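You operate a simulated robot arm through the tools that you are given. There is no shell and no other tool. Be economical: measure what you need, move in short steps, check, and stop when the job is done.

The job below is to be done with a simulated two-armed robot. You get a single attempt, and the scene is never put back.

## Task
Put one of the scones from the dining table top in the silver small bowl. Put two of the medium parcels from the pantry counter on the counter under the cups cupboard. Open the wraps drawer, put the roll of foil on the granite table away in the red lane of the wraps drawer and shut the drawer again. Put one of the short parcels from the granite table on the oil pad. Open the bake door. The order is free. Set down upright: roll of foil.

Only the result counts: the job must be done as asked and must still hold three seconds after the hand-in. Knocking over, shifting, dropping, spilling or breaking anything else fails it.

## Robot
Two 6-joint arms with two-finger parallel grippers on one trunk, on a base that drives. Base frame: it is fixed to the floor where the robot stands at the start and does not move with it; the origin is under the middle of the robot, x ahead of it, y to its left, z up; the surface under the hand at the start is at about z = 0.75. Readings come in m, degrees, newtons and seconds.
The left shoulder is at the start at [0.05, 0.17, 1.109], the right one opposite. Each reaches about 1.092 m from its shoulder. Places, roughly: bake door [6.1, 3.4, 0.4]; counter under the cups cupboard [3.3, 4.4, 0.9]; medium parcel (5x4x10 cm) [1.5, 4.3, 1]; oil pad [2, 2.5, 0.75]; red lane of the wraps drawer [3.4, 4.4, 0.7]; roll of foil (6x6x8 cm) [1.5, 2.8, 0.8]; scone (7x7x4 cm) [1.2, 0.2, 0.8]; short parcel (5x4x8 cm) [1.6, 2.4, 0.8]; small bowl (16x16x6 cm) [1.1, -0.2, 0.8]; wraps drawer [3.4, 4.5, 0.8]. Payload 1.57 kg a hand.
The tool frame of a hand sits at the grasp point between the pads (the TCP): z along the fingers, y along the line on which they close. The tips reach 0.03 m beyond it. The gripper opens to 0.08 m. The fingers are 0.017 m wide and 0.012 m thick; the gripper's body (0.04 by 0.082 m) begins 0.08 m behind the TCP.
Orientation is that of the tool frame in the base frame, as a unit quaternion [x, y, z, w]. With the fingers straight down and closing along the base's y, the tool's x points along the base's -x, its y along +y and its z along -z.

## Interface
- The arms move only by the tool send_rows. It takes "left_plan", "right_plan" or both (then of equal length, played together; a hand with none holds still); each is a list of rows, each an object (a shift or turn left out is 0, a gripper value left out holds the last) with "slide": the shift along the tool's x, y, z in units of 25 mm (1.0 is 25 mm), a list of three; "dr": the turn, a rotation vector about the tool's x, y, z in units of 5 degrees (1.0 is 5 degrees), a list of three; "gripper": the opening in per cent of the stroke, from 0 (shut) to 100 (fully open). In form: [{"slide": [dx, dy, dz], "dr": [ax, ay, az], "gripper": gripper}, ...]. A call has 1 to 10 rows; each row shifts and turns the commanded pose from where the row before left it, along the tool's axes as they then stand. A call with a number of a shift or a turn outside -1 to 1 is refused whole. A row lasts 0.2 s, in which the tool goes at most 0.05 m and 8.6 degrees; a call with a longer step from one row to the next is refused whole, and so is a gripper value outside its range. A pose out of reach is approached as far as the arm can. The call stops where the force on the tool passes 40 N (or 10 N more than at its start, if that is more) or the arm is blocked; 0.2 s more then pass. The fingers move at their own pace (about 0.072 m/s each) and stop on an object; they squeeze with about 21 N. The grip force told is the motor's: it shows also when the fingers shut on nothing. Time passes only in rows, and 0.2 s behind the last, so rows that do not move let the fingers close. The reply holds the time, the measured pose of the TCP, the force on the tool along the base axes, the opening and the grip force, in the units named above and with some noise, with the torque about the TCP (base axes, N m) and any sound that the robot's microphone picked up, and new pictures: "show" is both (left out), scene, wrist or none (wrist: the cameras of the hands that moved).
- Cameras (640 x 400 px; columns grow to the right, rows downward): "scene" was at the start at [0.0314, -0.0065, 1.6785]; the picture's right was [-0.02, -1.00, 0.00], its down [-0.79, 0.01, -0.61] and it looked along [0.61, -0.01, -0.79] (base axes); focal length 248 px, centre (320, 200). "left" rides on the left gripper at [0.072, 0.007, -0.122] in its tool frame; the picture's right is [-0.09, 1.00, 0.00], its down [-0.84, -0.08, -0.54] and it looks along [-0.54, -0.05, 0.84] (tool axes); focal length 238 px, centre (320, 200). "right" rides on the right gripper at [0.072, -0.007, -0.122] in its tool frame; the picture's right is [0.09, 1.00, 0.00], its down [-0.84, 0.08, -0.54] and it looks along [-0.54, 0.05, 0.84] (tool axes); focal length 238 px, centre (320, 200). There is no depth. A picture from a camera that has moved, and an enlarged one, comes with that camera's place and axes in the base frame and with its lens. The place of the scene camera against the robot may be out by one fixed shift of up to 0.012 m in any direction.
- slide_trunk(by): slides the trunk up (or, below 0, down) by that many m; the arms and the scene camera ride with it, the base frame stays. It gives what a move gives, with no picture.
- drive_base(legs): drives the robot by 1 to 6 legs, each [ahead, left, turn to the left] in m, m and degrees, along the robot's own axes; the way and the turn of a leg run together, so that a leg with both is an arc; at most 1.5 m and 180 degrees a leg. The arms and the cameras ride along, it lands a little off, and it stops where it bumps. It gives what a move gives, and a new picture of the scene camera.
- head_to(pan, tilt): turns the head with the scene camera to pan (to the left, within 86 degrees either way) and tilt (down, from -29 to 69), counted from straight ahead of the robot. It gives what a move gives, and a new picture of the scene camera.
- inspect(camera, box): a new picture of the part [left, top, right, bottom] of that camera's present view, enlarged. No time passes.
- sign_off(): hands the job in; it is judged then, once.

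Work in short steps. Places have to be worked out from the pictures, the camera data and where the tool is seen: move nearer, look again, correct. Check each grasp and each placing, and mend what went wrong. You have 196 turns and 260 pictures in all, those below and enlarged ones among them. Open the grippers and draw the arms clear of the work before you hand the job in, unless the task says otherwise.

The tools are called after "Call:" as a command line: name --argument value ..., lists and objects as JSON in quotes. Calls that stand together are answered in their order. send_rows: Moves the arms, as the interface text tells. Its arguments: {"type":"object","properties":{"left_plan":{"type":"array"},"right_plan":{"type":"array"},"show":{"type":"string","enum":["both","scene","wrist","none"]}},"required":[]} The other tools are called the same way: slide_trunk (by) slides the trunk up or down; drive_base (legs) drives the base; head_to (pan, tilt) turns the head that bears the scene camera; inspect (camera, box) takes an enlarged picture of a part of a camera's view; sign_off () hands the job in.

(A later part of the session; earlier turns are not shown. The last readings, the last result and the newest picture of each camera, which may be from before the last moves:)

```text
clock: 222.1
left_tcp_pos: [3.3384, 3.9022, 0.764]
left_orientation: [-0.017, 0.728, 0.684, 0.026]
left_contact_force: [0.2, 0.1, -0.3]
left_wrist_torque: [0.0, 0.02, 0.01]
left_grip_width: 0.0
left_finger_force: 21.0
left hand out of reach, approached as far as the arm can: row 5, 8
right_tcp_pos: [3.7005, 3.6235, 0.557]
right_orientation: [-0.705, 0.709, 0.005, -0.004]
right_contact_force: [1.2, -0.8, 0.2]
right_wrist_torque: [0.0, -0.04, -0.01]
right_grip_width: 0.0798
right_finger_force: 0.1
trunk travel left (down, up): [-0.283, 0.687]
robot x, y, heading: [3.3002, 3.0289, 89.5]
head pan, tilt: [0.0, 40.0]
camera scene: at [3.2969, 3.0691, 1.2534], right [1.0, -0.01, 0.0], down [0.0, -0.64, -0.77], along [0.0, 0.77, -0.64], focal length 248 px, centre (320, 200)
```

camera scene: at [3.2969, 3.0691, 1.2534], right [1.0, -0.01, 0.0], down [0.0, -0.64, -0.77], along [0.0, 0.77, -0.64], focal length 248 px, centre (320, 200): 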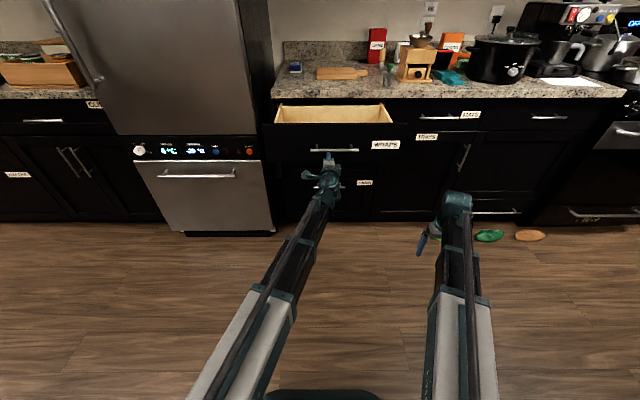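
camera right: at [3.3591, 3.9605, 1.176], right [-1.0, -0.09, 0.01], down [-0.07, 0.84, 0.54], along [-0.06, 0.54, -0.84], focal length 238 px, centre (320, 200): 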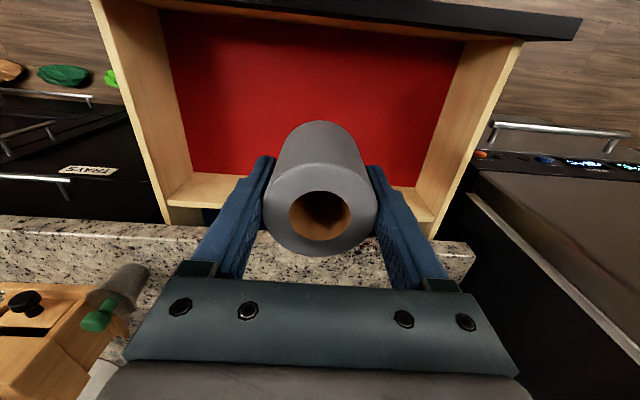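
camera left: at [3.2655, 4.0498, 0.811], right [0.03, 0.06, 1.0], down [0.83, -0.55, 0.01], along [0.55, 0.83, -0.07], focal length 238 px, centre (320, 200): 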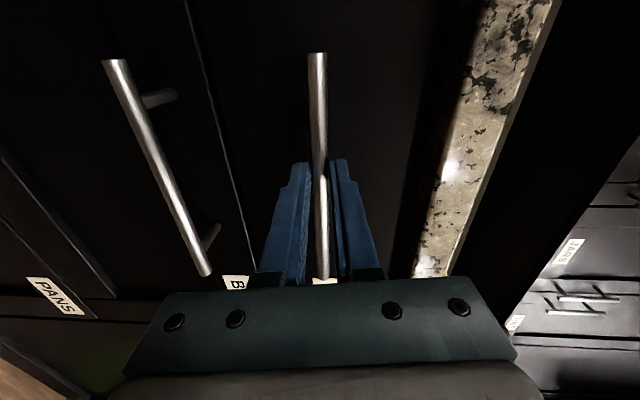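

I check with the left wrist camera whether the fingertips are on the panel.

Call:
inspect --camera "left" --box '[0, 0, 640, 400]'

Call:
inspect --camera "scene" --box '[260, 90, 420, 190]'

```text
1.00 times, centred on (320, 200) of left (not enlarged: the box is as wide or as high as the picture)
camera zoom: at [3.2643, 3.784, 0.7727], right [0.03, 0.06, 1.0], down [0.83, -0.55, 0.01], along [0.55, 0.83, -0.07], focal length 238 px, centre (320, 200)
```

zoom: 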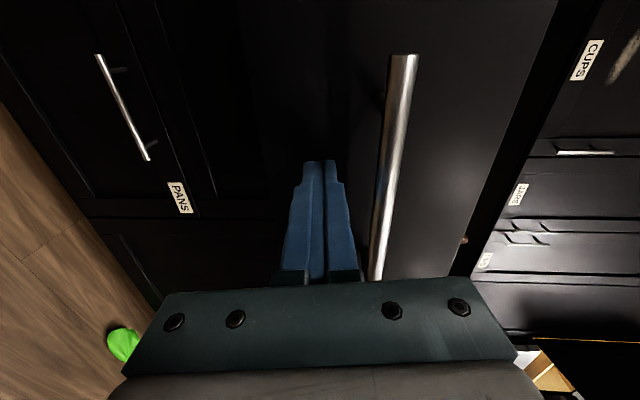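

```text
4.00 times, centred on (340, 140) of scene
camera zoom: at [3.2969, 3.0691, 1.2534], right [1.0, -0.01, 0.0], down [0.0, -0.64, -0.77], along [0.0, 0.77, -0.64], focal length 992 px, centre (240, 440)
```

zoom: 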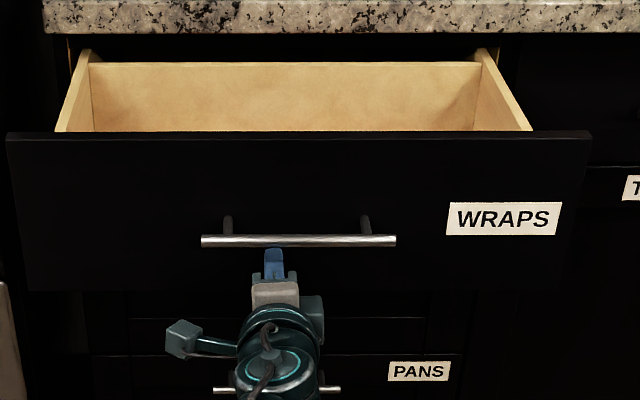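

Tips are on the panel below the bar. I continue pushing slowly.

Call:
send_rows --left_plan '[{"slide": [0, 0, 0.5]}, {"slide": [0, 0, 0.6]}, {"slide": [0, 0, 0.6]}, {"slide": [0, 0, 0.6]}, {"slide": [0, 0, 0.6]}, {"slide": [0, 0, 0.6]}, {"slide": [0, 0, 0.6]}, {"slide": [0, 0, 0.5]}]' --show "scene"

```text
clock: 223.8
left_tcp_pos: [3.3407, 4.0184, 0.7635]
left_orientation: [-0.018, 0.729, 0.684, 0.025]
left_contact_force: [-0.1, -0.1, -0.6]
left_wrist_torque: [-0.01, 0.0, -0.04]
left_grip_width: 0.0
left_finger_force: 20.9
left hand out of reach, approached as far as the arm can: row 2, 6
right_tcp_pos: [3.6996, 3.6238, 0.5573]
right_orientation: [-0.705, 0.709, 0.005, -0.005]
right_contact_force: [0.2, 0.2, -0.1]
right_wrist_torque: [0.01, 0.0, -0.02]
right_grip_width: 0.08
right_finger_force: 0.1
trunk travel left (down, up): [-0.283, 0.687]
robot x, y, heading: [3.2979, 3.027, 89.5]
head pan, tilt: [0.0, 40.0]
camera scene: at [3.297, 3.0692, 1.2535], right [1.0, -0.01, 0.0], down [0.0, -0.64, -0.77], along [0.0, 0.77, -0.64], focal length 248 px, centre (320, 200)
```

scene: 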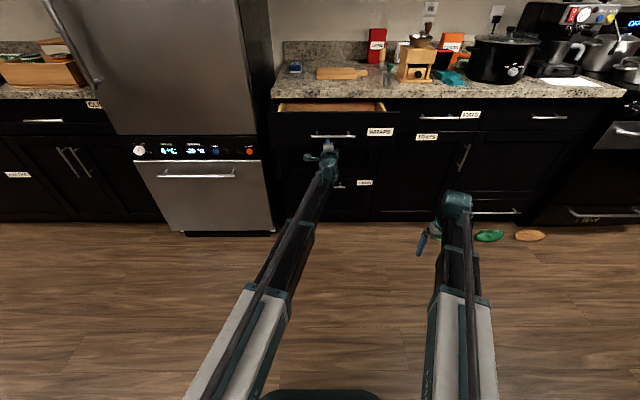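

The drawer slides in. Base forward 0.1 m, then finish with the arm.

Call:
drive_base --legs '[[0.1, 0, 0]]'

Call:
send_rows --left_plan '[{"slide": [0, 0, 0.5]}, {"slide": [0, 0, 0.5]}, {"slide": [0, 0, 0.5]}, {"slide": [0, 0, 0.4]}, {"slide": [0, 0, 0.4]}, {"slide": [0, 0, 0.4]}]' --show "scene"

```text
clock: 225.0
left_tcp_pos: [3.3404, 4.119, 0.7633]
left_orientation: [-0.017, 0.729, 0.684, 0.025]
left_contact_force: [0.2, 0.2, -0.5]
left_wrist_torque: [-0.01, 0.01, 0.01]
left_grip_width: 0.0
left_finger_force: 21.3
right_tcp_pos: [3.6996, 3.7241, 0.5575]
right_orientation: [-0.705, 0.709, 0.005, -0.006]
right_contact_force: [-0.4, 0.3, 0.1]
right_wrist_torque: [0.01, 0.02, 0.03]
right_grip_width: 0.0799
right_finger_force: 0.1
trunk travel left (down, up): [-0.283, 0.687]
robot x, y, heading: [3.3005, 3.1286, 89.6]
head pan, tilt: [0.0, 40.0]
camera scene: at [3.2975, 3.1694, 1.2535], right [1.0, -0.01, 0.0], down [0.0, -0.64, -0.77], along [0.0, 0.77, -0.64], focal length 248 px, centre (320, 200)
```

scene: 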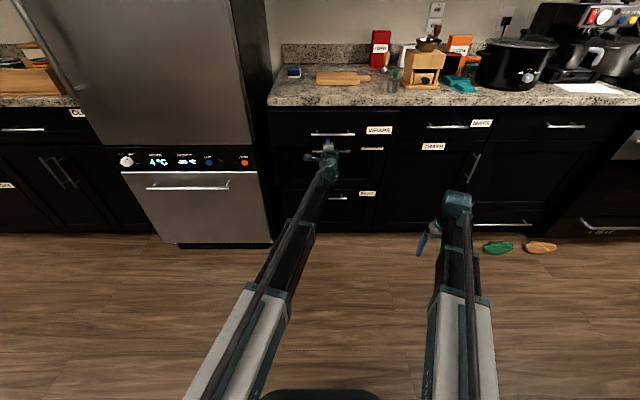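

```text
clock: 226.4
left_tcp_pos: [3.3423, 4.1859, 0.7627]
left_orientation: [-0.017, 0.729, 0.684, 0.026]
left_contact_force: [0.0, 0.4, 0.1]
left_wrist_torque: [-0.04, 0.0, 0.01]
left_grip_width: 0.0
left_finger_force: 20.9
left hand out of reach, approached as far as the arm can: row 5
right_tcp_pos: [3.7006, 3.725, 0.5576]
right_orientation: [-0.705, 0.709, 0.005, -0.004]
right_contact_force: [-0.1, 0.7, 0.0]
right_wrist_torque: [-0.02, -0.01, 0.01]
right_grip_width: 0.0799
right_finger_force: 0.0
trunk travel left (down, up): [-0.283, 0.687]
robot x, y, heading: [3.3014, 3.1302, 89.5]
head pan, tilt: [0.0, 40.0]
camera scene: at [3.2976, 3.1695, 1.2535], right [1.0, -0.01, 0.0], down [0.0, -0.64, -0.77], along [0.0, 0.77, -0.64], focal length 248 px, centre (320, 200)
```

scene: 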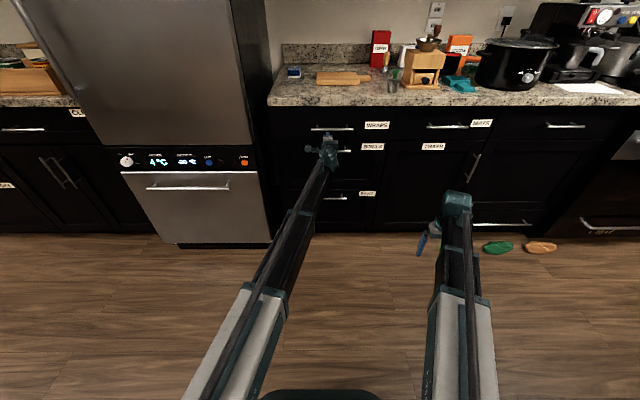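

Nearly flush. I push until it resists.

Call:
send_rows --left_plan '[{"slide": [0, 0, 0.3]}, {"slide": [0, 0, 0.3]}, {"slide": [0, 0, 0.3]}, {"slide": [0, 0, 0.3]}]' --show "none"

Call:
inspect --camera "scene" --box '[260, 90, 500, 240]'

```text
clock: 227.4
left_tcp_pos: [3.3425, 4.2086, 0.7631]
left_orientation: [-0.018, 0.729, 0.683, 0.026]
left_contact_force: [0.8, -5.7, -1.7]
left_wrist_torque: [0.01, -0.03, 0.03]
left_grip_width: 0.0
left_finger_force: 21.3
right_tcp_pos: [3.6994, 3.7227, 0.558]
right_orientation: [-0.705, 0.709, 0.005, -0.004]
right_contact_force: [-0.2, 0.4, -0.3]
right_wrist_torque: [0.02, 0.02, 0.0]
right_grip_width: 0.0798
right_finger_force: 0.1
trunk travel left (down, up): [-0.283, 0.687]
robot x, y, heading: [3.3027, 3.1267, 89.5]
head pan, tilt: [0.0, 40.0]
stopped in row 4 (left hand): the force on the tool passed its limit at 49 N (the readings are from after the stop); the commanded pose is now the measured one
```

```text
2.67 times, centred on (380, 165) of scene
camera zoom: at [3.2975, 3.1687, 1.2536], right [1.0, -0.01, 0.0], down [0.0, -0.64, -0.77], along [0.0, 0.77, -0.64], focal length 661 px, centre (160, 293)
```

zoom: 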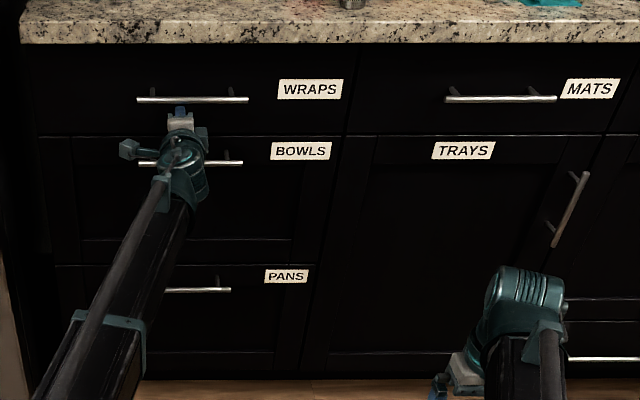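

Drawer shut flush. I back the left hand off, and then restore it to fingers-down.

Call:
send_rows --left_plan '[{"slide": [0, 0, -1]}, {"slide": [0, 0, -1]}, {"slide": [0, 0, -1]}, {"slide": [0, 0, -1]}, {"slide": [0, 0, -1]}]' --show "none"

Call:
drive_base --legs '[[-0.25, 0, 0]]'

Call:
slide_trunk --by 0.4

Call:
slide_trunk --by 0.15

Call:
send_rows --left_plan '[{"dr": [0, 0, -1], "gripper": 100}, {"dr": [0, 0, -1]}, {"dr": [0, 0, -1]}, {"dr": [0, 0, -1]}, {"dr": [0, 0, -1]}, {"dr": [0, 0, -1]}, {"dr": [0, 0, -1]}, {"dr": [0, 0, -1]}, {"dr": [0, 0, -1]}, {"dr": [0, 0, -1]}]' --show "none"

Call:
send_rows --left_plan '[{"dr": [0, 0, -1]}, {"dr": [0, 0, -1]}, {"dr": [0, 0, -1]}, {"dr": [0, 0, -1]}, {"dr": [0, 0, -1]}, {"dr": [0, 0, -1]}, {"dr": [0, 0, -1]}, {"dr": [0, 0, -1]}]' --show "none"

Call:
send_rows --left_plan '[{"dr": [0, 1, 0]}, {"dr": [0, 1, 0]}, {"dr": [0, 1, 0]}, {"dr": [0, 1, 0]}, {"dr": [0, 1, 0]}, {"dr": [0, 1, 0]}, {"dr": [0, 1, 0]}, {"dr": [0, 1, 0]}, {"dr": [0, 1, 0]}, {"dr": [0, 1, 0]}]' --show "none"

Call:
send_rows --left_plan '[{"dr": [0, 1, 0]}, {"dr": [0, 1, 0]}, {"dr": [0, 1, 0]}, {"dr": [0, 1, 0]}, {"dr": [0, 1, 0]}, {"dr": [0, 1, 0]}, {"dr": [0, 1, 0]}]' --show "none"

```text
clock: 228.6
left_tcp_pos: [3.34, 4.0838, 0.7629]
left_orientation: [-0.018, 0.729, 0.684, 0.025]
left_contact_force: [-0.3, 0.7, -0.9]
left_wrist_torque: [0.04, -0.04, 0.0]
left_grip_width: 0.0001
left_finger_force: 20.8
left hand out of reach, approached as far as the arm can: row 2, 4
right_tcp_pos: [3.7001, 3.7239, 0.558]
right_orientation: [-0.706, 0.708, 0.004, -0.004]
right_contact_force: [0.2, 0.2, -0.3]
right_wrist_torque: [-0.04, -0.01, -0.05]
right_grip_width: 0.08
right_finger_force: 0.0
trunk travel left (down, up): [-0.283, 0.687]
robot x, y, heading: [3.3013, 3.1312, 89.6]
head pan, tilt: [0.0, 40.0]
```

```text
clock: 230.4
left_tcp_pos: [3.3384, 3.8355, 0.765]
left_orientation: [-0.019, 0.729, 0.684, 0.027]
left_contact_force: [-0.5, 0.5, -0.8]
left_wrist_torque: [-0.02, -0.03, -0.02]
left_grip_width: 0.0001
left_finger_force: 21.2
right_tcp_pos: [3.6986, 3.4747, 0.5561]
right_orientation: [-0.705, 0.709, 0.005, -0.004]
right_contact_force: [-0.1, -0.8, 0.7]
right_wrist_torque: [-0.01, 0.02, -0.03]
right_grip_width: 0.0798
right_finger_force: 0.1
trunk travel left (down, up): [-0.283, 0.687]
robot x, y, heading: [3.2973, 2.8785, 89.6]
head pan, tilt: [0.0, 40.0]
camera scene: at [3.2961, 2.9194, 1.2535], right [1.0, -0.01, 0.0], down [0.0, -0.64, -0.77], along [0.0, 0.77, -0.64], focal length 248 px, centre (320, 200)
```

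scene: 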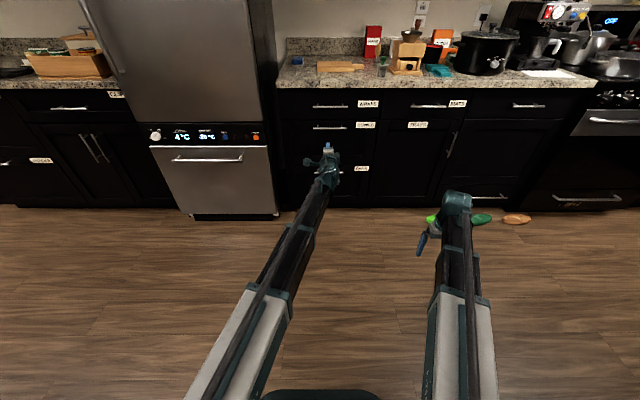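

```text
clock: 234.3
left_tcp_pos: [3.3375, 3.834, 1.1624]
left_orientation: [-0.018, 0.729, 0.684, 0.026]
left_contact_force: [-1.0, 0.0, 0.5]
left_wrist_torque: [0.01, 0.0, 0.01]
left_grip_width: 0.0
left_finger_force: 20.8
right_tcp_pos: [3.699, 3.4751, 0.9576]
right_orientation: [-0.705, 0.709, 0.004, -0.004]
right_contact_force: [-0.2, -0.5, -0.1]
right_wrist_torque: [-0.02, -0.02, 0.0]
right_grip_width: 0.0801
right_finger_force: 0.0
trunk travel left (down, up): [-0.683, 0.287]
robot x, y, heading: [3.2974, 2.8799, 89.6]
head pan, tilt: [0.0, 40.0]
```

```text
clock: 236.0
left_tcp_pos: [3.338, 3.8344, 1.3132]
left_orientation: [-0.019, 0.729, 0.684, 0.026]
left_contact_force: [-0.1, 0.3, -0.1]
left_wrist_torque: [0.04, 0.02, 0.01]
left_grip_width: 0.0
left_finger_force: 21.1
right_tcp_pos: [3.6985, 3.4735, 1.1066]
right_orientation: [-0.706, 0.708, 0.004, -0.004]
right_contact_force: [-0.6, 0.8, -1.1]
right_wrist_torque: [0.01, 0.02, -0.02]
right_grip_width: 0.08
right_finger_force: 0.0
trunk travel left (down, up): [-0.833, 0.137]
robot x, y, heading: [3.2988, 2.8803, 89.7]
head pan, tilt: [0.0, 40.0]
```

```text
clock: 238.2
left_tcp_pos: [3.3386, 3.8347, 1.3126]
left_orientation: [-0.325, 0.653, 0.609, 0.313]
left_contact_force: [-0.2, -1.0, 0.0]
left_wrist_torque: [0.03, 0.03, 0.03]
left_grip_width: 0.0798
left_finger_force: 0.1
right_tcp_pos: [3.6988, 3.4732, 1.108]
right_orientation: [-0.705, 0.709, 0.005, -0.004]
right_contact_force: [1.0, -0.4, 0.1]
right_wrist_torque: [0.0, -0.03, 0.0]
right_grip_width: 0.0802
right_finger_force: 0.1
trunk travel left (down, up): [-0.833, 0.137]
robot x, y, heading: [3.2971, 2.8779, 89.9]
head pan, tilt: [0.0, 40.0]
```

```text
clock: 240.0
left_tcp_pos: [3.3376, 3.8345, 1.3127]
left_orientation: [0.529, -0.502, -0.465, -0.502]
left_contact_force: [0.2, 0.2, 0.2]
left_wrist_torque: [0.02, -0.01, 0.02]
left_grip_width: 0.0799
left_finger_force: 0.1
right_tcp_pos: [3.698, 3.4743, 1.1077]
right_orientation: [-0.705, 0.709, 0.004, -0.004]
right_contact_force: [-0.3, 0.1, -0.7]
right_wrist_torque: [0.02, 0.03, 0.01]
right_grip_width: 0.0799
right_finger_force: 0.1
trunk travel left (down, up): [-0.833, 0.137]
robot x, y, heading: [3.2993, 2.8779, 89.7]
head pan, tilt: [0.0, 40.0]
```

```text
clock: 242.2
left_tcp_pos: [3.3382, 3.8367, 1.1508]
left_orientation: [0.677, -0.667, -0.197, -0.241]
left_contact_force: [-0.4, 0.2, 0.7]
left_wrist_torque: [0.03, -0.04, 0.04]
left_grip_width: 0.08
left_finger_force: 0.1
left hand out of reach, approached as far as the arm can: row 1, 2, 3, 4, 5, 6, 7, 8, 9, 10
right_tcp_pos: [3.6977, 3.4743, 1.107]
right_orientation: [-0.705, 0.709, 0.005, -0.004]
right_contact_force: [0.6, -0.6, 0.3]
right_wrist_torque: [-0.02, 0.02, -0.01]
right_grip_width: 0.0803
right_finger_force: 0.0
trunk travel left (down, up): [-0.833, 0.137]
robot x, y, heading: [3.3011, 2.8792, 89.8]
head pan, tilt: [0.0, 40.0]
```

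```text
clock: 243.8
left_tcp_pos: [3.3289, 3.7882, 1.108]
left_orientation: [-0.704, 0.709, -0.014, 0.031]
left_contact_force: [0.3, 0.0, -0.5]
left_wrist_torque: [0.0, -0.02, 0.0]
left_grip_width: 0.08
left_finger_force: 0.0
left hand out of reach, approached as far as the arm can: row 1, 2, 3, 4, 5, 6, 7
right_tcp_pos: [3.6976, 3.473, 1.1073]
right_orientation: [-0.705, 0.709, 0.004, -0.004]
right_contact_force: [-0.2, -0.9, 0.2]
right_wrist_torque: [0.01, 0.02, 0.0]
right_grip_width: 0.0803
right_finger_force: 0.0
trunk travel left (down, up): [-0.833, 0.137]
robot x, y, heading: [3.2972, 2.8788, 89.6]
head pan, tilt: [0.0, 40.0]
```

Left hand is down again with a small residual tilt. I correct it, and bring it back and left beside the shoulder for driving.

Call:
send_rows --left_plan '[{"dr": [-0.73, 0.28, 0]}, {"slide": [1, 0.7, 0]}, {"slide": [1, 0.7, 0]}, {"slide": [1, 0.7, 0]}, {"slide": [1, 0.7, 0]}, {"slide": [1, 0.7, 0]}, {"slide": [1, 0.7, 0]}, {"slide": [1, 0.7, 0]}, {"slide": [1, 0.7, 0]}, {"slide": [1, 0.7, 0]}]' --show "none"

Call:
send_rows --left_plan '[{"slide": [1, 0.7, 0]}, {"slide": [1, 0.7, 0]}, {"slide": [1, 0.7, 0]}]' --show "none"

Call:
drive_base --legs '[[0.27, 0, 0], [0, 1.2, 0], [0.1, 0.5, 0]]'

```text
clock: 246.0
left_tcp_pos: [3.1664, 3.5567, 1.1074]
left_orientation: [-0.704, 0.71, -0.001, -0.001]
left_contact_force: [0.4, 0.1, -0.3]
left_wrist_torque: [-0.01, -0.02, 0.01]
left_grip_width: 0.08
left_finger_force: 0.0
left hand out of reach, approached as far as the arm can: row 1
right_tcp_pos: [3.6987, 3.4743, 1.1073]
right_orientation: [-0.705, 0.709, 0.004, -0.004]
right_contact_force: [0.4, -0.3, 0.4]
right_wrist_torque: [0.0, 0.0, 0.05]
right_grip_width: 0.0799
right_finger_force: 0.0
trunk travel left (down, up): [-0.833, 0.137]
robot x, y, heading: [3.301, 2.8799, 89.9]
head pan, tilt: [0.0, 40.0]
```

```text
clock: 246.8
left_tcp_pos: [3.1128, 3.4804, 1.1071]
left_orientation: [-0.704, 0.711, 0.0, -0.001]
left_contact_force: [0.2, -0.8, -0.4]
left_wrist_torque: [0.02, -0.01, -0.02]
left_grip_width: 0.08
left_finger_force: 0.0
left hand out of reach, approached as far as the arm can: row 2
right_tcp_pos: [3.698, 3.4736, 1.1081]
right_orientation: [-0.705, 0.71, 0.005, -0.004]
right_contact_force: [-1.3, -0.5, 0.5]
right_wrist_torque: [0.04, 0.02, -0.01]
right_grip_width: 0.0803
right_finger_force: 0.1
trunk travel left (down, up): [-0.833, 0.137]
robot x, y, heading: [3.3019, 2.881, 89.8]
head pan, tilt: [0.0, 40.0]
```

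```text
clock: 257.0
left_tcp_pos: [1.4417, 3.9024, 1.1085]
left_orientation: [-0.695, 0.719, 0.0, 0.0]
left_contact_force: [-0.1, 0.5, 0.2]
left_wrist_torque: [-0.01, -0.04, 0.03]
left_grip_width: 0.0801
left_finger_force: 0.0
right_tcp_pos: [2.0266, 3.8809, 1.1091]
right_orientation: [-0.696, 0.718, 0.004, -0.004]
right_contact_force: [-0.2, 0.5, 0.3]
right_wrist_torque: [0.0, 0.0, -0.03]
right_grip_width: 0.0799
right_finger_force: 0.0
trunk travel left (down, up): [-0.833, 0.137]
robot x, y, heading: [1.6106, 3.2927, 88.2]
head pan, tilt: [0.0, 40.0]
camera scene: at [1.6107, 3.3358, 1.8035], right [1.0, -0.03, 0.0], down [-0.02, -0.64, -0.77], along [0.02, 0.77, -0.64], focal length 248 px, centre (320, 200)
```

scene: 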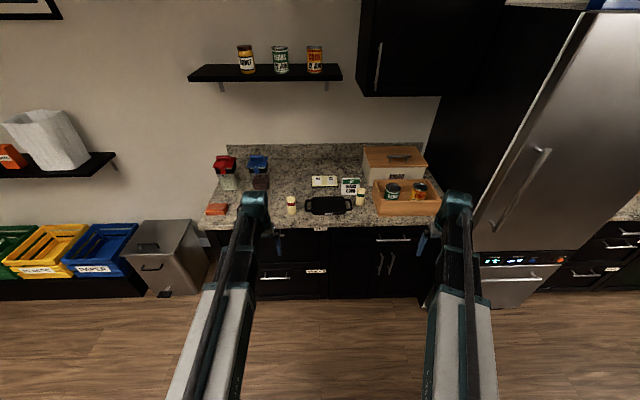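

I zoom on the pantry counter.

Call:
inspect --camera "scene" --box '[200, 140, 456, 300]'

Call:
inspect --camera "left" --box '[0, 0, 640, 400]'

```text
2.50 times, centred on (328, 220) of scene
camera zoom: at [1.6107, 3.3358, 1.8035], right [1.0, -0.03, 0.0], down [-0.02, -0.64, -0.77], along [0.02, 0.77, -0.64], focal length 620 px, centre (300, 150)
```

zoom: 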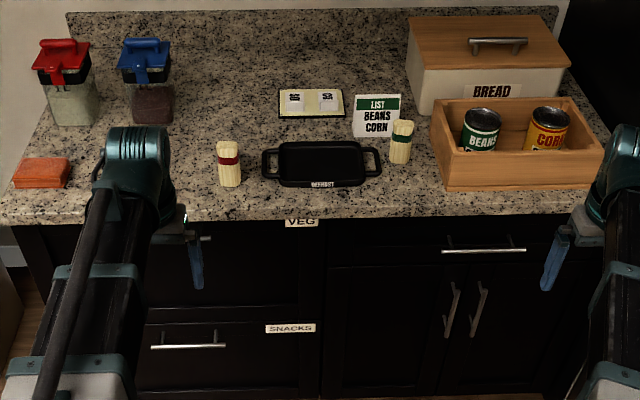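

```text
1.00 times, centred on (320, 200) of left (not enlarged: the box is as wide or as high as the picture)
camera zoom: at [1.4328, 3.8324, 1.2285], right [-0.99, 0.13, 0.0], down [0.11, 0.83, 0.54], along [0.07, 0.54, -0.84], focal length 238 px, centre (320, 200)
```

zoom: 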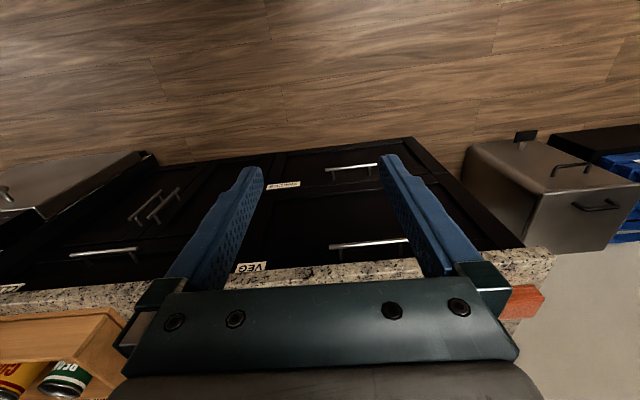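

I'll take the red-banded one (≈1.485, 4.33) with the right hand and the blue-banded one (≈1.27) with the left. I drive to about (1.38, 3.5).

Call:
drive_base --legs '[[0, 0, 1.8], [0.2, 0.23, 0]]'

Call:
send_rows --right_plan '[{"slide": [0, 1, 0]}, {"slide": [0, 1, 0]}, {"slide": [0, 1, 0]}, {"slide": [0, 1, 0]}, {"slide": [0, 1, 0]}, {"slide": [0, 1, 0]}, {"slide": [0, 1, 0]}, {"slide": [0, 1, 0]}, {"slide": [0, 1, 0]}, {"slide": [0, 1, 0]}]' --show "both"

Call:
inspect --camera "left" --box '[0, 0, 640, 400]'

```text
clock: 259.4
left_tcp_pos: [1.1945, 4.0937, 1.1068]
left_orientation: [-0.706, 0.708, -0.001, -0.001]
left_contact_force: [0.5, 0.3, -0.6]
left_wrist_torque: [-0.02, -0.02, 0.03]
left_grip_width: 0.08
left_finger_force: 0.1
right_tcp_pos: [1.7788, 4.0891, 1.1076]
right_orientation: [-0.707, 0.708, 0.005, -0.005]
right_contact_force: [-0.7, 0.2, 0.8]
right_wrist_torque: [-0.01, -0.01, 0.01]
right_grip_width: 0.08
right_finger_force: 0.1
trunk travel left (down, up): [-0.833, 0.137]
robot x, y, heading: [1.3876, 3.4934, 89.8]
head pan, tilt: [0.0, 40.0]
camera scene: at [1.3788, 3.5328, 1.8034], right [1.0, 0.0, 0.0], down [0.0, -0.64, -0.77], along [0.0, 0.77, -0.64], focal length 248 px, centre (320, 200)
```

scene: 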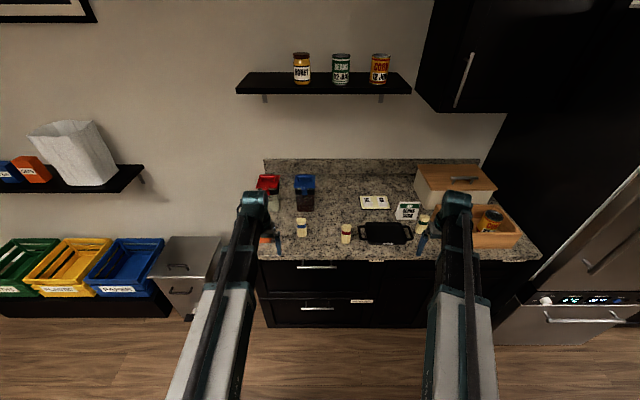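

```text
clock: 261.6
left_tcp_pos: [1.1935, 4.0943, 1.1081]
left_orientation: [-0.706, 0.708, -0.001, -0.001]
left_contact_force: [-0.8, -0.4, 0.1]
left_wrist_torque: [0.01, -0.01, 0.01]
left_grip_width: 0.0799
left_finger_force: 0.0
right_tcp_pos: [1.5291, 4.0901, 1.1073]
right_orientation: [-0.707, 0.707, 0.005, -0.004]
right_contact_force: [0.3, 0.1, 0.1]
right_wrist_torque: [-0.02, -0.05, 0.0]
right_grip_width: 0.0803
right_finger_force: 0.1
right hand out of reach, approached as far as the arm can: row 8
trunk travel left (down, up): [-0.833, 0.137]
robot x, y, heading: [1.3864, 3.4934, 90.0]
head pan, tilt: [0.0, 40.0]
camera scene: at [1.3794, 3.5319, 1.8035], right [1.0, 0.0, 0.0], down [0.0, -0.64, -0.77], along [0.0, 0.77, -0.64], focal length 248 px, centre (320, 200)
camera right: at [1.537, 4.0187, 1.229], right [-1.0, -0.09, 0.01], down [-0.07, 0.84, 0.54], along [-0.06, 0.54, -0.84], focal length 238 px, centre (320, 200)
```

scene: 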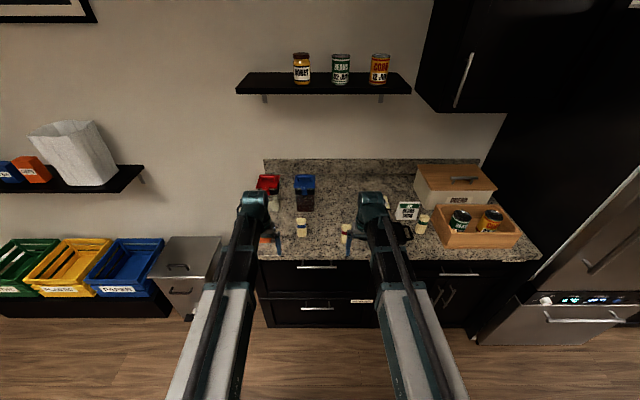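
right: 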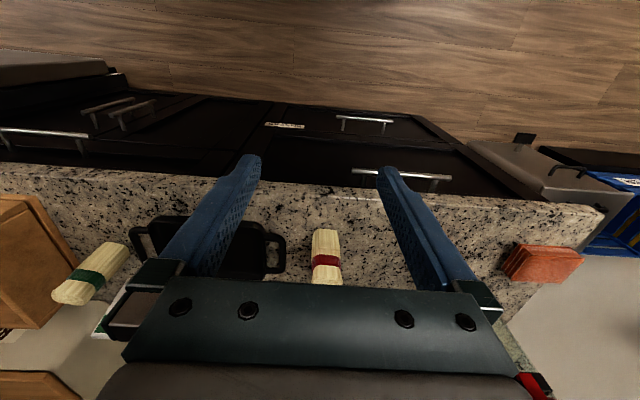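

```text
1.00 times, centred on (320, 200) of left (not enlarged: the box is as wide or as high as the picture)
camera zoom: at [1.187, 4.0231, 1.2286], right [-1.0, 0.1, 0.0], down [0.08, 0.84, 0.54], along [0.05, 0.54, -0.84], focal length 238 px, centre (320, 200)
```

zoom: 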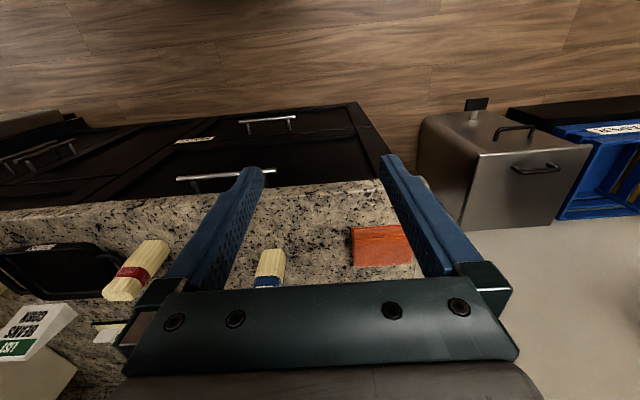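

Red-banded parcel ≈(1.50, 4.32), blue-banded ≈(1.30, 4.36). I bring both hands in above, short of them, and look down.

Call:
send_rows --left_plan '[{"slide": [-0.93, -0.53, 0]}, {"slide": [-0.93, -0.53, 0]}, {"slide": [-0.93, -0.53, 0]}, {"slide": [-0.93, -0.53, 0]}, {"slide": [-0.93, -0.53, 0]}, {"slide": [-0.93, -0.53, 0]}, {"slide": [-0.93, -0.53, 0]}, {"slide": [-0.93, -0.53, 0]}]' --right_plan '[{"slide": [-0.93, 0.14, 0]}, {"slide": [-0.93, 0.14, 0]}, {"slide": [-0.93, 0.14, 0]}, {"slide": [-0.93, 0.14, 0]}, {"slide": [-0.93, 0.14, 0]}, {"slide": [-0.93, 0.14, 0]}, {"slide": [-0.93, 0.14, 0]}, {"slide": [-0.93, 0.14, 0]}]' --show "wrist"

```text
clock: 263.4
left_tcp_pos: [1.3, 4.2801, 1.1068]
left_orientation: [-0.706, 0.708, 0.0, -0.001]
left_contact_force: [0.5, -0.2, -0.7]
left_wrist_torque: [0.0, 0.01, -0.01]
left_grip_width: 0.08
left_finger_force: 0.1
right_tcp_pos: [1.5021, 4.275, 1.106]
right_orientation: [-0.707, 0.707, 0.003, -0.004]
right_contact_force: [-1.2, -0.2, 0.1]
right_wrist_torque: [-0.01, -0.02, 0.04]
right_grip_width: 0.08
right_finger_force: 0.0
trunk travel left (down, up): [-0.833, 0.137]
robot x, y, heading: [1.3861, 3.4921, 90.0]
head pan, tilt: [0.0, 40.0]
camera right: at [1.5113, 4.2034, 1.2285], right [-1.0, -0.09, 0.01], down [-0.07, 0.84, 0.54], along [-0.06, 0.54, -0.84], focal length 238 px, centre (320, 200)
camera left: at [1.2936, 4.2094, 1.2282], right [-1.0, 0.1, 0.0], down [0.08, 0.84, 0.54], along [0.05, 0.54, -0.84], focal length 238 px, centre (320, 200)
```

right: 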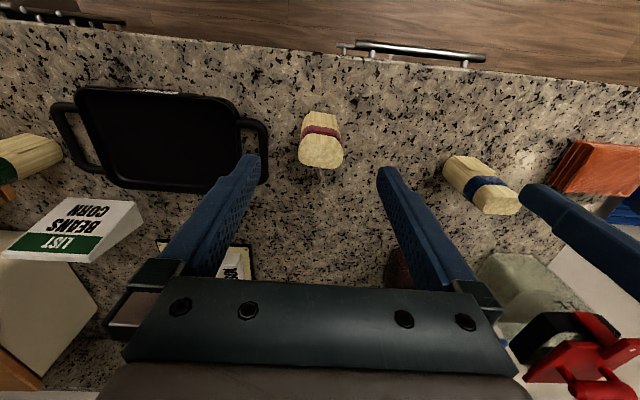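
left: 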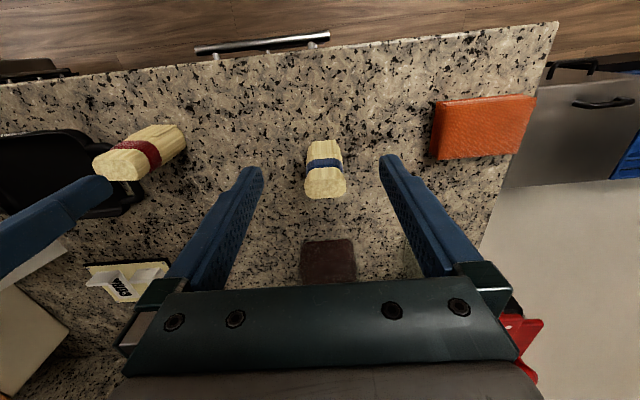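

Red-banded top at (1.498, 4.294), blue at (1.300, 4.334). I align both hands, lower to z≈0.955 and close both.

Call:
send_rows --left_plan '[{"slide": [-0.75, 0, 0]}, {"slide": [-0.75, 0, 0]}, {"slide": [-0.7, 0, 0]}, {}]' --right_plan '[{"slide": [-0.4, 0.06, 0]}, {"slide": [-0.4, 0.06, 0]}, {}, {}]' --show "none"

Call:
slide_trunk --by -0.152

Call:
send_rows --left_plan '[{"gripper": 0}, {}, {}, {}, {}]' --right_plan '[{"gripper": 0}, {}, {}, {}, {}]' --show "wrist"

```text
clock: 264.4
left_tcp_pos: [1.3012, 4.333, 1.1072]
left_orientation: [-0.706, 0.708, 0.0, -0.001]
left_contact_force: [0.6, -0.2, -0.1]
left_wrist_torque: [0.02, 0.02, 0.02]
left_grip_width: 0.0798
left_finger_force: 0.0
right_tcp_pos: [1.4989, 4.2949, 1.1065]
right_orientation: [-0.706, 0.708, 0.004, -0.004]
right_contact_force: [0.6, 0.3, -0.1]
right_wrist_torque: [0.02, -0.02, -0.01]
right_grip_width: 0.0798
right_finger_force: 0.0
trunk travel left (down, up): [-0.833, 0.137]
robot x, y, heading: [1.3834, 3.4917, 89.9]
head pan, tilt: [0.0, 40.0]
```

```text
clock: 266.2
left_tcp_pos: [1.3017, 4.3337, 0.9564]
left_orientation: [-0.706, 0.709, 0.0, -0.002]
left_contact_force: [0.4, 0.0, 0.4]
left_wrist_torque: [0.02, -0.02, 0.0]
left_grip_width: 0.0803
left_finger_force: 0.1
right_tcp_pos: [1.4997, 4.2951, 0.9566]
right_orientation: [-0.706, 0.708, 0.004, -0.005]
right_contact_force: [-0.7, 0.0, -0.6]
right_wrist_torque: [-0.03, -0.02, 0.01]
right_grip_width: 0.08
right_finger_force: 0.0
trunk travel left (down, up): [-0.681, 0.289]
robot x, y, heading: [1.3805, 3.4922, 89.9]
head pan, tilt: [0.0, 40.0]
```

```text
clock: 267.4
left_tcp_pos: [1.3008, 4.3324, 0.9556]
left_orientation: [-0.706, 0.708, 0.0, -0.002]
left_contact_force: [0.1, -0.4, -0.1]
left_wrist_torque: [0.02, 0.0, 0.02]
left_grip_width: 0.0436
left_finger_force: 21.2
right_tcp_pos: [1.5004, 4.2954, 0.9551]
right_orientation: [0.707, -0.707, -0.005, 0.005]
right_contact_force: [2.0, 0.5, 3.3]
right_wrist_torque: [0.0, -0.12, 0.04]
right_grip_width: 0.0441
right_finger_force: 20.5
trunk travel left (down, up): [-0.681, 0.289]
robot x, y, heading: [1.387, 3.4915, 89.8]
head pan, tilt: [0.0, 40.0]
camera right: at [1.5081, 4.2227, 1.077], right [-1.0, -0.09, 0.01], down [-0.07, 0.84, 0.54], along [-0.06, 0.54, -0.84], focal length 238 px, centre (320, 200)
camera left: at [1.2939, 4.2626, 1.0767], right [-1.0, 0.1, 0.0], down [0.08, 0.84, 0.54], along [0.05, 0.54, -0.84], focal length 238 px, centre (320, 200)
```

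right: 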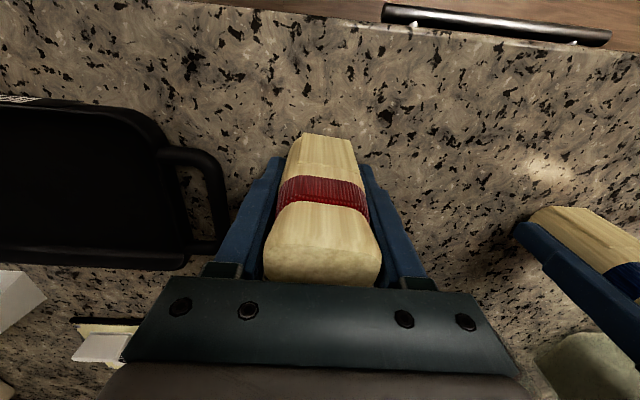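
left: 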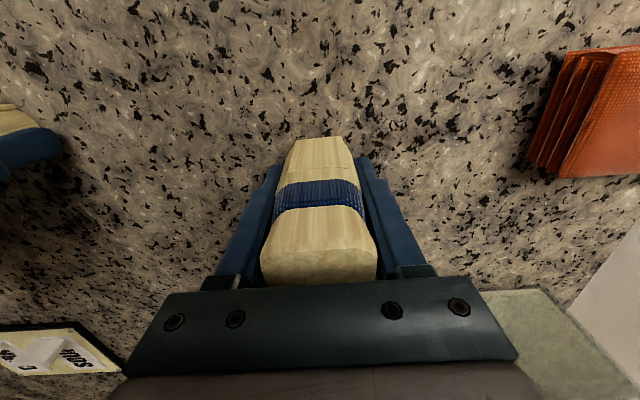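

Both parcels gripped (0.044 m). I raise, draw the hands in, and drive back and east to the cups counter.

Call:
slide_trunk --by 0.15

Call:
send_rows --left_plan '[{"slide": [0.9, 0, 0]}, {"slide": [0.9, 0, 0]}, {"slide": [0.9, 0, 0]}, {"slide": [0.9, 0, 0]}, {"slide": [0.9, 0, 0]}, {"slide": [0.9, 0, 0]}, {"slide": [0.9, 0, 0]}, {"slide": [0.9, 0, 0]}]' --right_plan '[{"slide": [0.7, 0, 0]}, {"slide": [0.7, 0, 0]}, {"slide": [0.7, 0, 0]}, {"slide": [0.7, 0, 0]}, {"slide": [0.7, 0, 0]}, {"slide": [0.7, 0, 0]}, {"slide": [0.7, 0, 0]}, {"slide": [0.7, 0, 0]}]' --show "none"

Call:
drive_base --legs '[[-0.25, -0.1, 0], [0, -1.4, 0], [0, -0.45, 0]]'

```text
clock: 269.1
left_tcp_pos: [1.3009, 4.3345, 1.1036]
left_orientation: [-0.706, 0.708, 0.0, -0.001]
left_contact_force: [0.2, -0.2, -1.4]
left_wrist_torque: [0.01, -0.02, 0.04]
left_grip_width: 0.0432
left_finger_force: 21.2
right_tcp_pos: [1.5008, 4.2953, 1.1052]
right_orientation: [-0.706, 0.708, 0.005, -0.004]
right_contact_force: [-0.7, -0.1, -1.4]
right_wrist_torque: [-0.05, 0.02, 0.03]
right_grip_width: 0.0442
right_finger_force: 20.6
trunk travel left (down, up): [-0.831, 0.139]
robot x, y, heading: [1.3818, 3.493, 90.0]
head pan, tilt: [0.0, 40.0]
```

```text
clock: 270.9
left_tcp_pos: [1.3009, 4.1527, 1.1055]
left_orientation: [-0.706, 0.708, 0.0, -0.001]
left_contact_force: [-0.8, -0.4, -1.5]
left_wrist_torque: [0.02, -0.01, 0.0]
left_grip_width: 0.0433
left_finger_force: 21.0
right_tcp_pos: [1.4998, 4.1528, 1.1047]
right_orientation: [-0.707, 0.708, 0.005, -0.004]
right_contact_force: [-0.6, -0.7, -0.9]
right_wrist_torque: [0.03, 0.0, -0.02]
right_grip_width: 0.0437
right_finger_force: 21.0
trunk travel left (down, up): [-0.831, 0.139]
robot x, y, heading: [1.3849, 3.4943, 89.9]
head pan, tilt: [0.0, 40.0]
```

```text
clock: 281.7
left_tcp_pos: [3.2642, 3.9016, 1.1046]
left_orientation: [-0.703, 0.712, -0.001, 0.0]
left_contact_force: [-0.3, 0.4, -2.6]
left_wrist_torque: [-0.01, 0.01, 0.02]
left_grip_width: 0.0429
left_finger_force: 20.6
right_tcp_pos: [3.4639, 3.8996, 1.1039]
right_orientation: [-0.704, 0.711, 0.005, -0.004]
right_contact_force: [-0.2, -0.1, -0.9]
right_wrist_torque: [0.02, 0.03, 0.05]
right_grip_width: 0.0437
right_finger_force: 21.1
trunk travel left (down, up): [-0.831, 0.139]
robot x, y, heading: [3.3408, 3.2395, 89.4]
head pan, tilt: [0.0, 40.0]
camera scene: at [3.3381, 3.2789, 1.8014], right [1.0, -0.01, 0.0], down [-0.01, -0.64, -0.77], along [0.01, 0.77, -0.64], focal length 248 px, centre (320, 200)
```

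scene: 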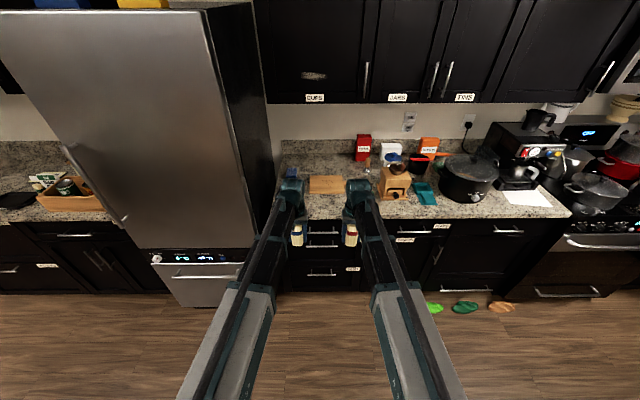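

Parcels held. I drive ahead 0.26 m and 3 cm left.

Call:
drive_base --legs '[[0.26, 0.04, 0]]'

Call:
send_rows --left_plan '[{"slide": [-0.75, 0, 0]}, {"slide": [-0.75, 0, 0]}, {"slide": [-0.75, 0, 0]}, {"slide": [-0.75, 0, 0]}, {"slide": [-0.75, 0, 0]}, {"slide": [-0.75, 0, 0]}, {"slide": [-0.75, 0, 0]}, {"slide": [-0.75, 0, 0]}]' --right_plan '[{"slide": [-0.75, 0, 0]}, {"slide": [-0.75, 0, 0]}, {"slide": [-0.75, 0, 0]}, {"slide": [-0.75, 0, 0]}, {"slide": [-0.75, 0, 0]}, {"slide": [-0.75, 0, 0]}, {"slide": [-0.75, 0, 0]}, {"slide": [-0.75, 0, 0]}]' --show "wrist"

```text
clock: 283.6
left_tcp_pos: [3.226, 4.1605, 1.1046]
left_orientation: [-0.703, 0.712, 0.0, -0.001]
left_contact_force: [0.2, 0.4, -2.3]
left_wrist_torque: [0.01, 0.01, -0.02]
left_grip_width: 0.043
left_finger_force: 20.8
right_tcp_pos: [3.4245, 4.1602, 1.1037]
right_orientation: [-0.704, 0.71, 0.004, -0.006]
right_contact_force: [-1.0, 0.5, -1.6]
right_wrist_torque: [-0.04, -0.02, -0.02]
right_grip_width: 0.0435
right_finger_force: 21.0
trunk travel left (down, up): [-0.831, 0.139]
robot x, y, heading: [3.3048, 3.4967, 89.8]
head pan, tilt: [0.0, 40.0]
camera scene: at [3.2995, 3.5396, 1.8014], right [1.0, -0.01, 0.0], down [-0.01, -0.64, -0.77], along [0.01, 0.77, -0.64], focal length 248 px, centre (320, 200)
```

scene: 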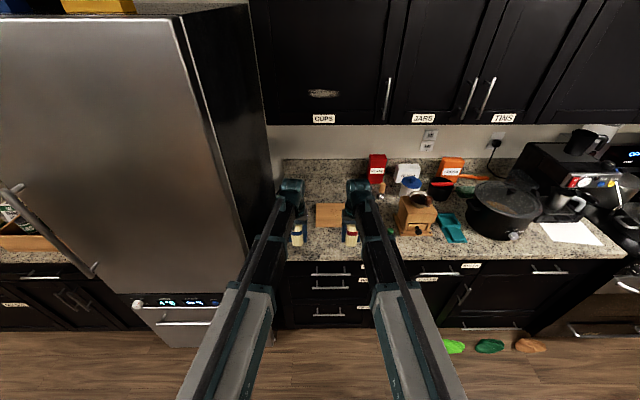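

```text
clock: 285.4
left_tcp_pos: [3.2285, 4.312, 1.1046]
left_orientation: [-0.703, 0.711, -0.001, -0.001]
left_contact_force: [-0.2, 0.0, -1.8]
left_wrist_torque: [-0.02, -0.03, -0.04]
left_grip_width: 0.0429
left_finger_force: 20.7
right_tcp_pos: [3.4247, 4.3105, 1.1037]
right_orientation: [-0.704, 0.71, 0.004, -0.004]
right_contact_force: [0.2, -0.2, -1.0]
right_wrist_torque: [-0.01, -0.03, 0.03]
right_grip_width: 0.0437
right_finger_force: 21.0
trunk travel left (down, up): [-0.831, 0.139]
robot x, y, heading: [3.3021, 3.4956, 89.8]
head pan, tilt: [0.0, 40.0]
camera right: at [3.4332, 4.239, 1.2264], right [-1.0, -0.08, 0.01], down [-0.06, 0.84, 0.54], along [-0.06, 0.54, -0.84], focal length 238 px, centre (320, 200)
camera left: at [3.2198, 4.2409, 1.2261], right [-0.99, 0.1, 0.0], down [0.09, 0.84, 0.54], along [0.06, 0.54, -0.84], focal length 238 px, centre (320, 200)
```

right: 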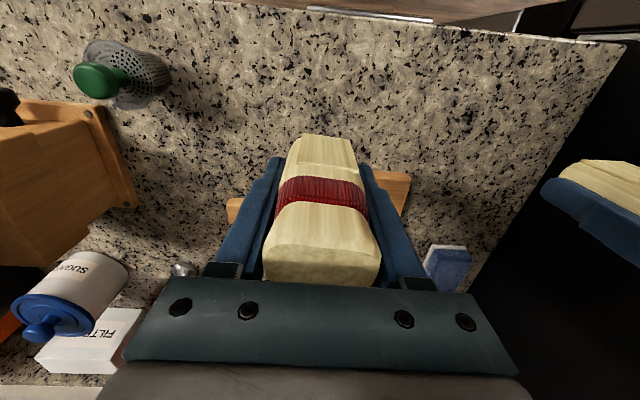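
left: 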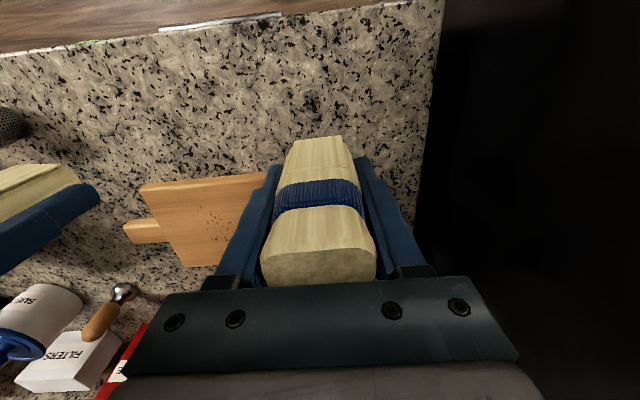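

Room is clear in front of the board (front edge y≈4.39). I pull back 1.5 cm, lower to just above the counter, then to contact.

Call:
send_rows --left_plan '[{"slide": [0.6, 0, 0]}]' --right_plan '[{"slide": [0.6, 0, 0]}]' --show "none"

Call:
slide_trunk --by -0.143

Call:
slide_trunk --by -0.005

```text
clock: 285.8
left_tcp_pos: [3.227, 4.2953, 1.106]
left_orientation: [-0.703, 0.711, 0.0, -0.002]
left_contact_force: [0.3, 0.3, -0.4]
left_wrist_torque: [0.01, 0.04, -0.03]
left_grip_width: 0.0433
left_finger_force: 20.7
right_tcp_pos: [3.4265, 4.294, 1.1066]
right_orientation: [-0.704, 0.71, 0.004, -0.005]
right_contact_force: [0.5, -0.4, -0.6]
right_wrist_torque: [0.03, -0.02, 0.03]
right_grip_width: 0.0436
right_finger_force: 21.1
trunk travel left (down, up): [-0.831, 0.139]
robot x, y, heading: [3.3002, 3.4975, 89.8]
head pan, tilt: [0.0, 40.0]
```

```text
clock: 287.5
left_tcp_pos: [3.2266, 4.2944, 0.9616]
left_orientation: [-0.703, 0.711, 0.0, -0.001]
left_contact_force: [0.2, 0.9, -1.8]
left_wrist_torque: [0.05, 0.01, 0.0]
left_grip_width: 0.0431
left_finger_force: 21.3
right_tcp_pos: [3.4248, 4.2952, 0.9621]
right_orientation: [-0.704, 0.71, 0.004, -0.005]
right_contact_force: [-0.4, 0.0, -1.3]
right_wrist_torque: [0.02, -0.02, -0.02]
right_grip_width: 0.0438
right_finger_force: 21.5
trunk travel left (down, up): [-0.688, 0.282]
robot x, y, heading: [3.3013, 3.4964, 89.3]
head pan, tilt: [0.0, 40.0]
```

```text
clock: 288.0
left_tcp_pos: [3.2268, 4.2951, 0.9568]
left_orientation: [-0.703, 0.711, 0.0, -0.001]
left_contact_force: [0.1, 0.2, -1.7]
left_wrist_torque: [0.03, -0.03, 0.02]
left_grip_width: 0.0432
left_finger_force: 20.6
right_tcp_pos: [3.4249, 4.295, 0.9572]
right_orientation: [-0.704, 0.71, 0.004, -0.005]
right_contact_force: [0.4, -0.2, -1.8]
right_wrist_torque: [-0.01, -0.01, -0.02]
right_grip_width: 0.0438
right_finger_force: 21.0
trunk travel left (down, up): [-0.683, 0.287]
robot x, y, heading: [3.3034, 3.4972, 89.5]
head pan, tilt: [0.0, 40.0]
```

Just above the counter still; I go down 2.5 mm more.

Call:
slide_trunk --by -0.003

```text
clock: 288.6
left_tcp_pos: [3.2264, 4.2954, 0.9553]
left_orientation: [-0.703, 0.711, 0.0, 0.0]
left_contact_force: [-0.1, 4.9, 8.7]
left_wrist_torque: [0.01, -0.02, 0.02]
left_grip_width: 0.0434
left_finger_force: 21.0
right_tcp_pos: [3.4261, 4.2932, 0.9545]
right_orientation: [-0.704, 0.71, 0.005, -0.003]
right_contact_force: [-0.7, 5.3, 11.6]
right_wrist_torque: [0.06, -0.24, 0.1]
right_grip_width: 0.0438
right_finger_force: 21.2
trunk travel left (down, up): [-0.68, 0.29]
robot x, y, heading: [3.3078, 3.4991, 89.7]
head pan, tilt: [0.0, 40.0]
```

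Both touch down. I open both, rise and check.

Call:
send_rows --left_plan '[{"gripper": 100}, {}, {}, {}]' --right_plan '[{"gripper": 100}, {}, {}, {}]' --show "none"

Call:
slide_trunk --by 0.15

Call:
send_rows --left_plan '[{"slide": [1, 0, 0]}, {"slide": [1, 0, 0]}, {"slide": [1, 0, 0]}, {"slide": [1, 0, 0]}, {"slide": [1, 0, 0]}, {"slide": [1, 0, 0]}, {"slide": [1, 0, 0]}, {"slide": [1, 0, 0]}]' --right_plan '[{"slide": [1, 0, 0]}, {"slide": [1, 0, 0]}, {"slide": [1, 0, 0]}, {"slide": [1, 0, 0]}, {"slide": [1, 0, 0]}, {"slide": [1, 0, 0]}, {"slide": [1, 0, 0]}, {"slide": [1, 0, 0]}]' --show "scene"

```text
clock: 289.6
left_tcp_pos: [3.2273, 4.2949, 0.9539]
left_orientation: [-0.703, 0.711, 0.0, -0.001]
left_contact_force: [-0.7, -0.3, -0.1]
left_wrist_torque: [-0.03, -0.01, -0.01]
left_grip_width: 0.08
left_finger_force: 0.0
right_tcp_pos: [3.4257, 4.2944, 0.9547]
right_orientation: [-0.704, 0.71, 0.004, -0.004]
right_contact_force: [-0.4, 0.3, 1.7]
right_wrist_torque: [0.0, 0.0, 0.0]
right_grip_width: 0.08
right_finger_force: 0.0
trunk travel left (down, up): [-0.68, 0.29]
robot x, y, heading: [3.3024, 3.4943, 89.4]
head pan, tilt: [0.0, 40.0]
```

```text
clock: 291.3
left_tcp_pos: [3.2265, 4.2955, 1.1037]
left_orientation: [-0.703, 0.712, 0.0, -0.001]
left_contact_force: [0.6, 0.1, 0.0]
left_wrist_torque: [-0.01, 0.02, 0.0]
left_grip_width: 0.0798
left_finger_force: 0.1
right_tcp_pos: [3.426, 4.2953, 1.1043]
right_orientation: [-0.703, 0.711, 0.004, -0.004]
right_contact_force: [-0.4, -0.3, -0.4]
right_wrist_torque: [0.0, -0.02, -0.01]
right_grip_width: 0.0801
right_finger_force: 0.0
trunk travel left (down, up): [-0.83, 0.14]
robot x, y, heading: [3.3009, 3.4989, 89.6]
head pan, tilt: [0.0, 40.0]
```

```text
clock: 293.1
left_tcp_pos: [3.2224, 4.0927, 1.1051]
left_orientation: [-0.703, 0.711, 0.0, 0.0]
left_contact_force: [-0.1, -0.4, 0.0]
left_wrist_torque: [-0.01, -0.01, -0.02]
left_grip_width: 0.08
left_finger_force: 0.1
right_tcp_pos: [3.4247, 4.0924, 1.1054]
right_orientation: [-0.704, 0.711, 0.004, -0.004]
right_contact_force: [0.2, -0.3, 1.1]
right_wrist_torque: [0.05, 0.0, 0.01]
right_grip_width: 0.0798
right_finger_force: 0.0
trunk travel left (down, up): [-0.83, 0.14]
robot x, y, heading: [3.3053, 3.4974, 89.6]
head pan, tilt: [0.0, 40.0]
camera scene: at [3.2997, 3.5367, 1.8005], right [1.0, -0.01, 0.0], down [-0.01, -0.64, -0.77], along [0.01, 0.77, -0.64], focal length 248 px, centre (320, 200)
```

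scene: 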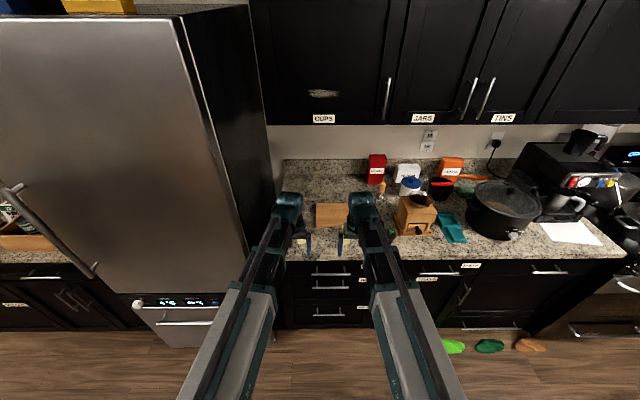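

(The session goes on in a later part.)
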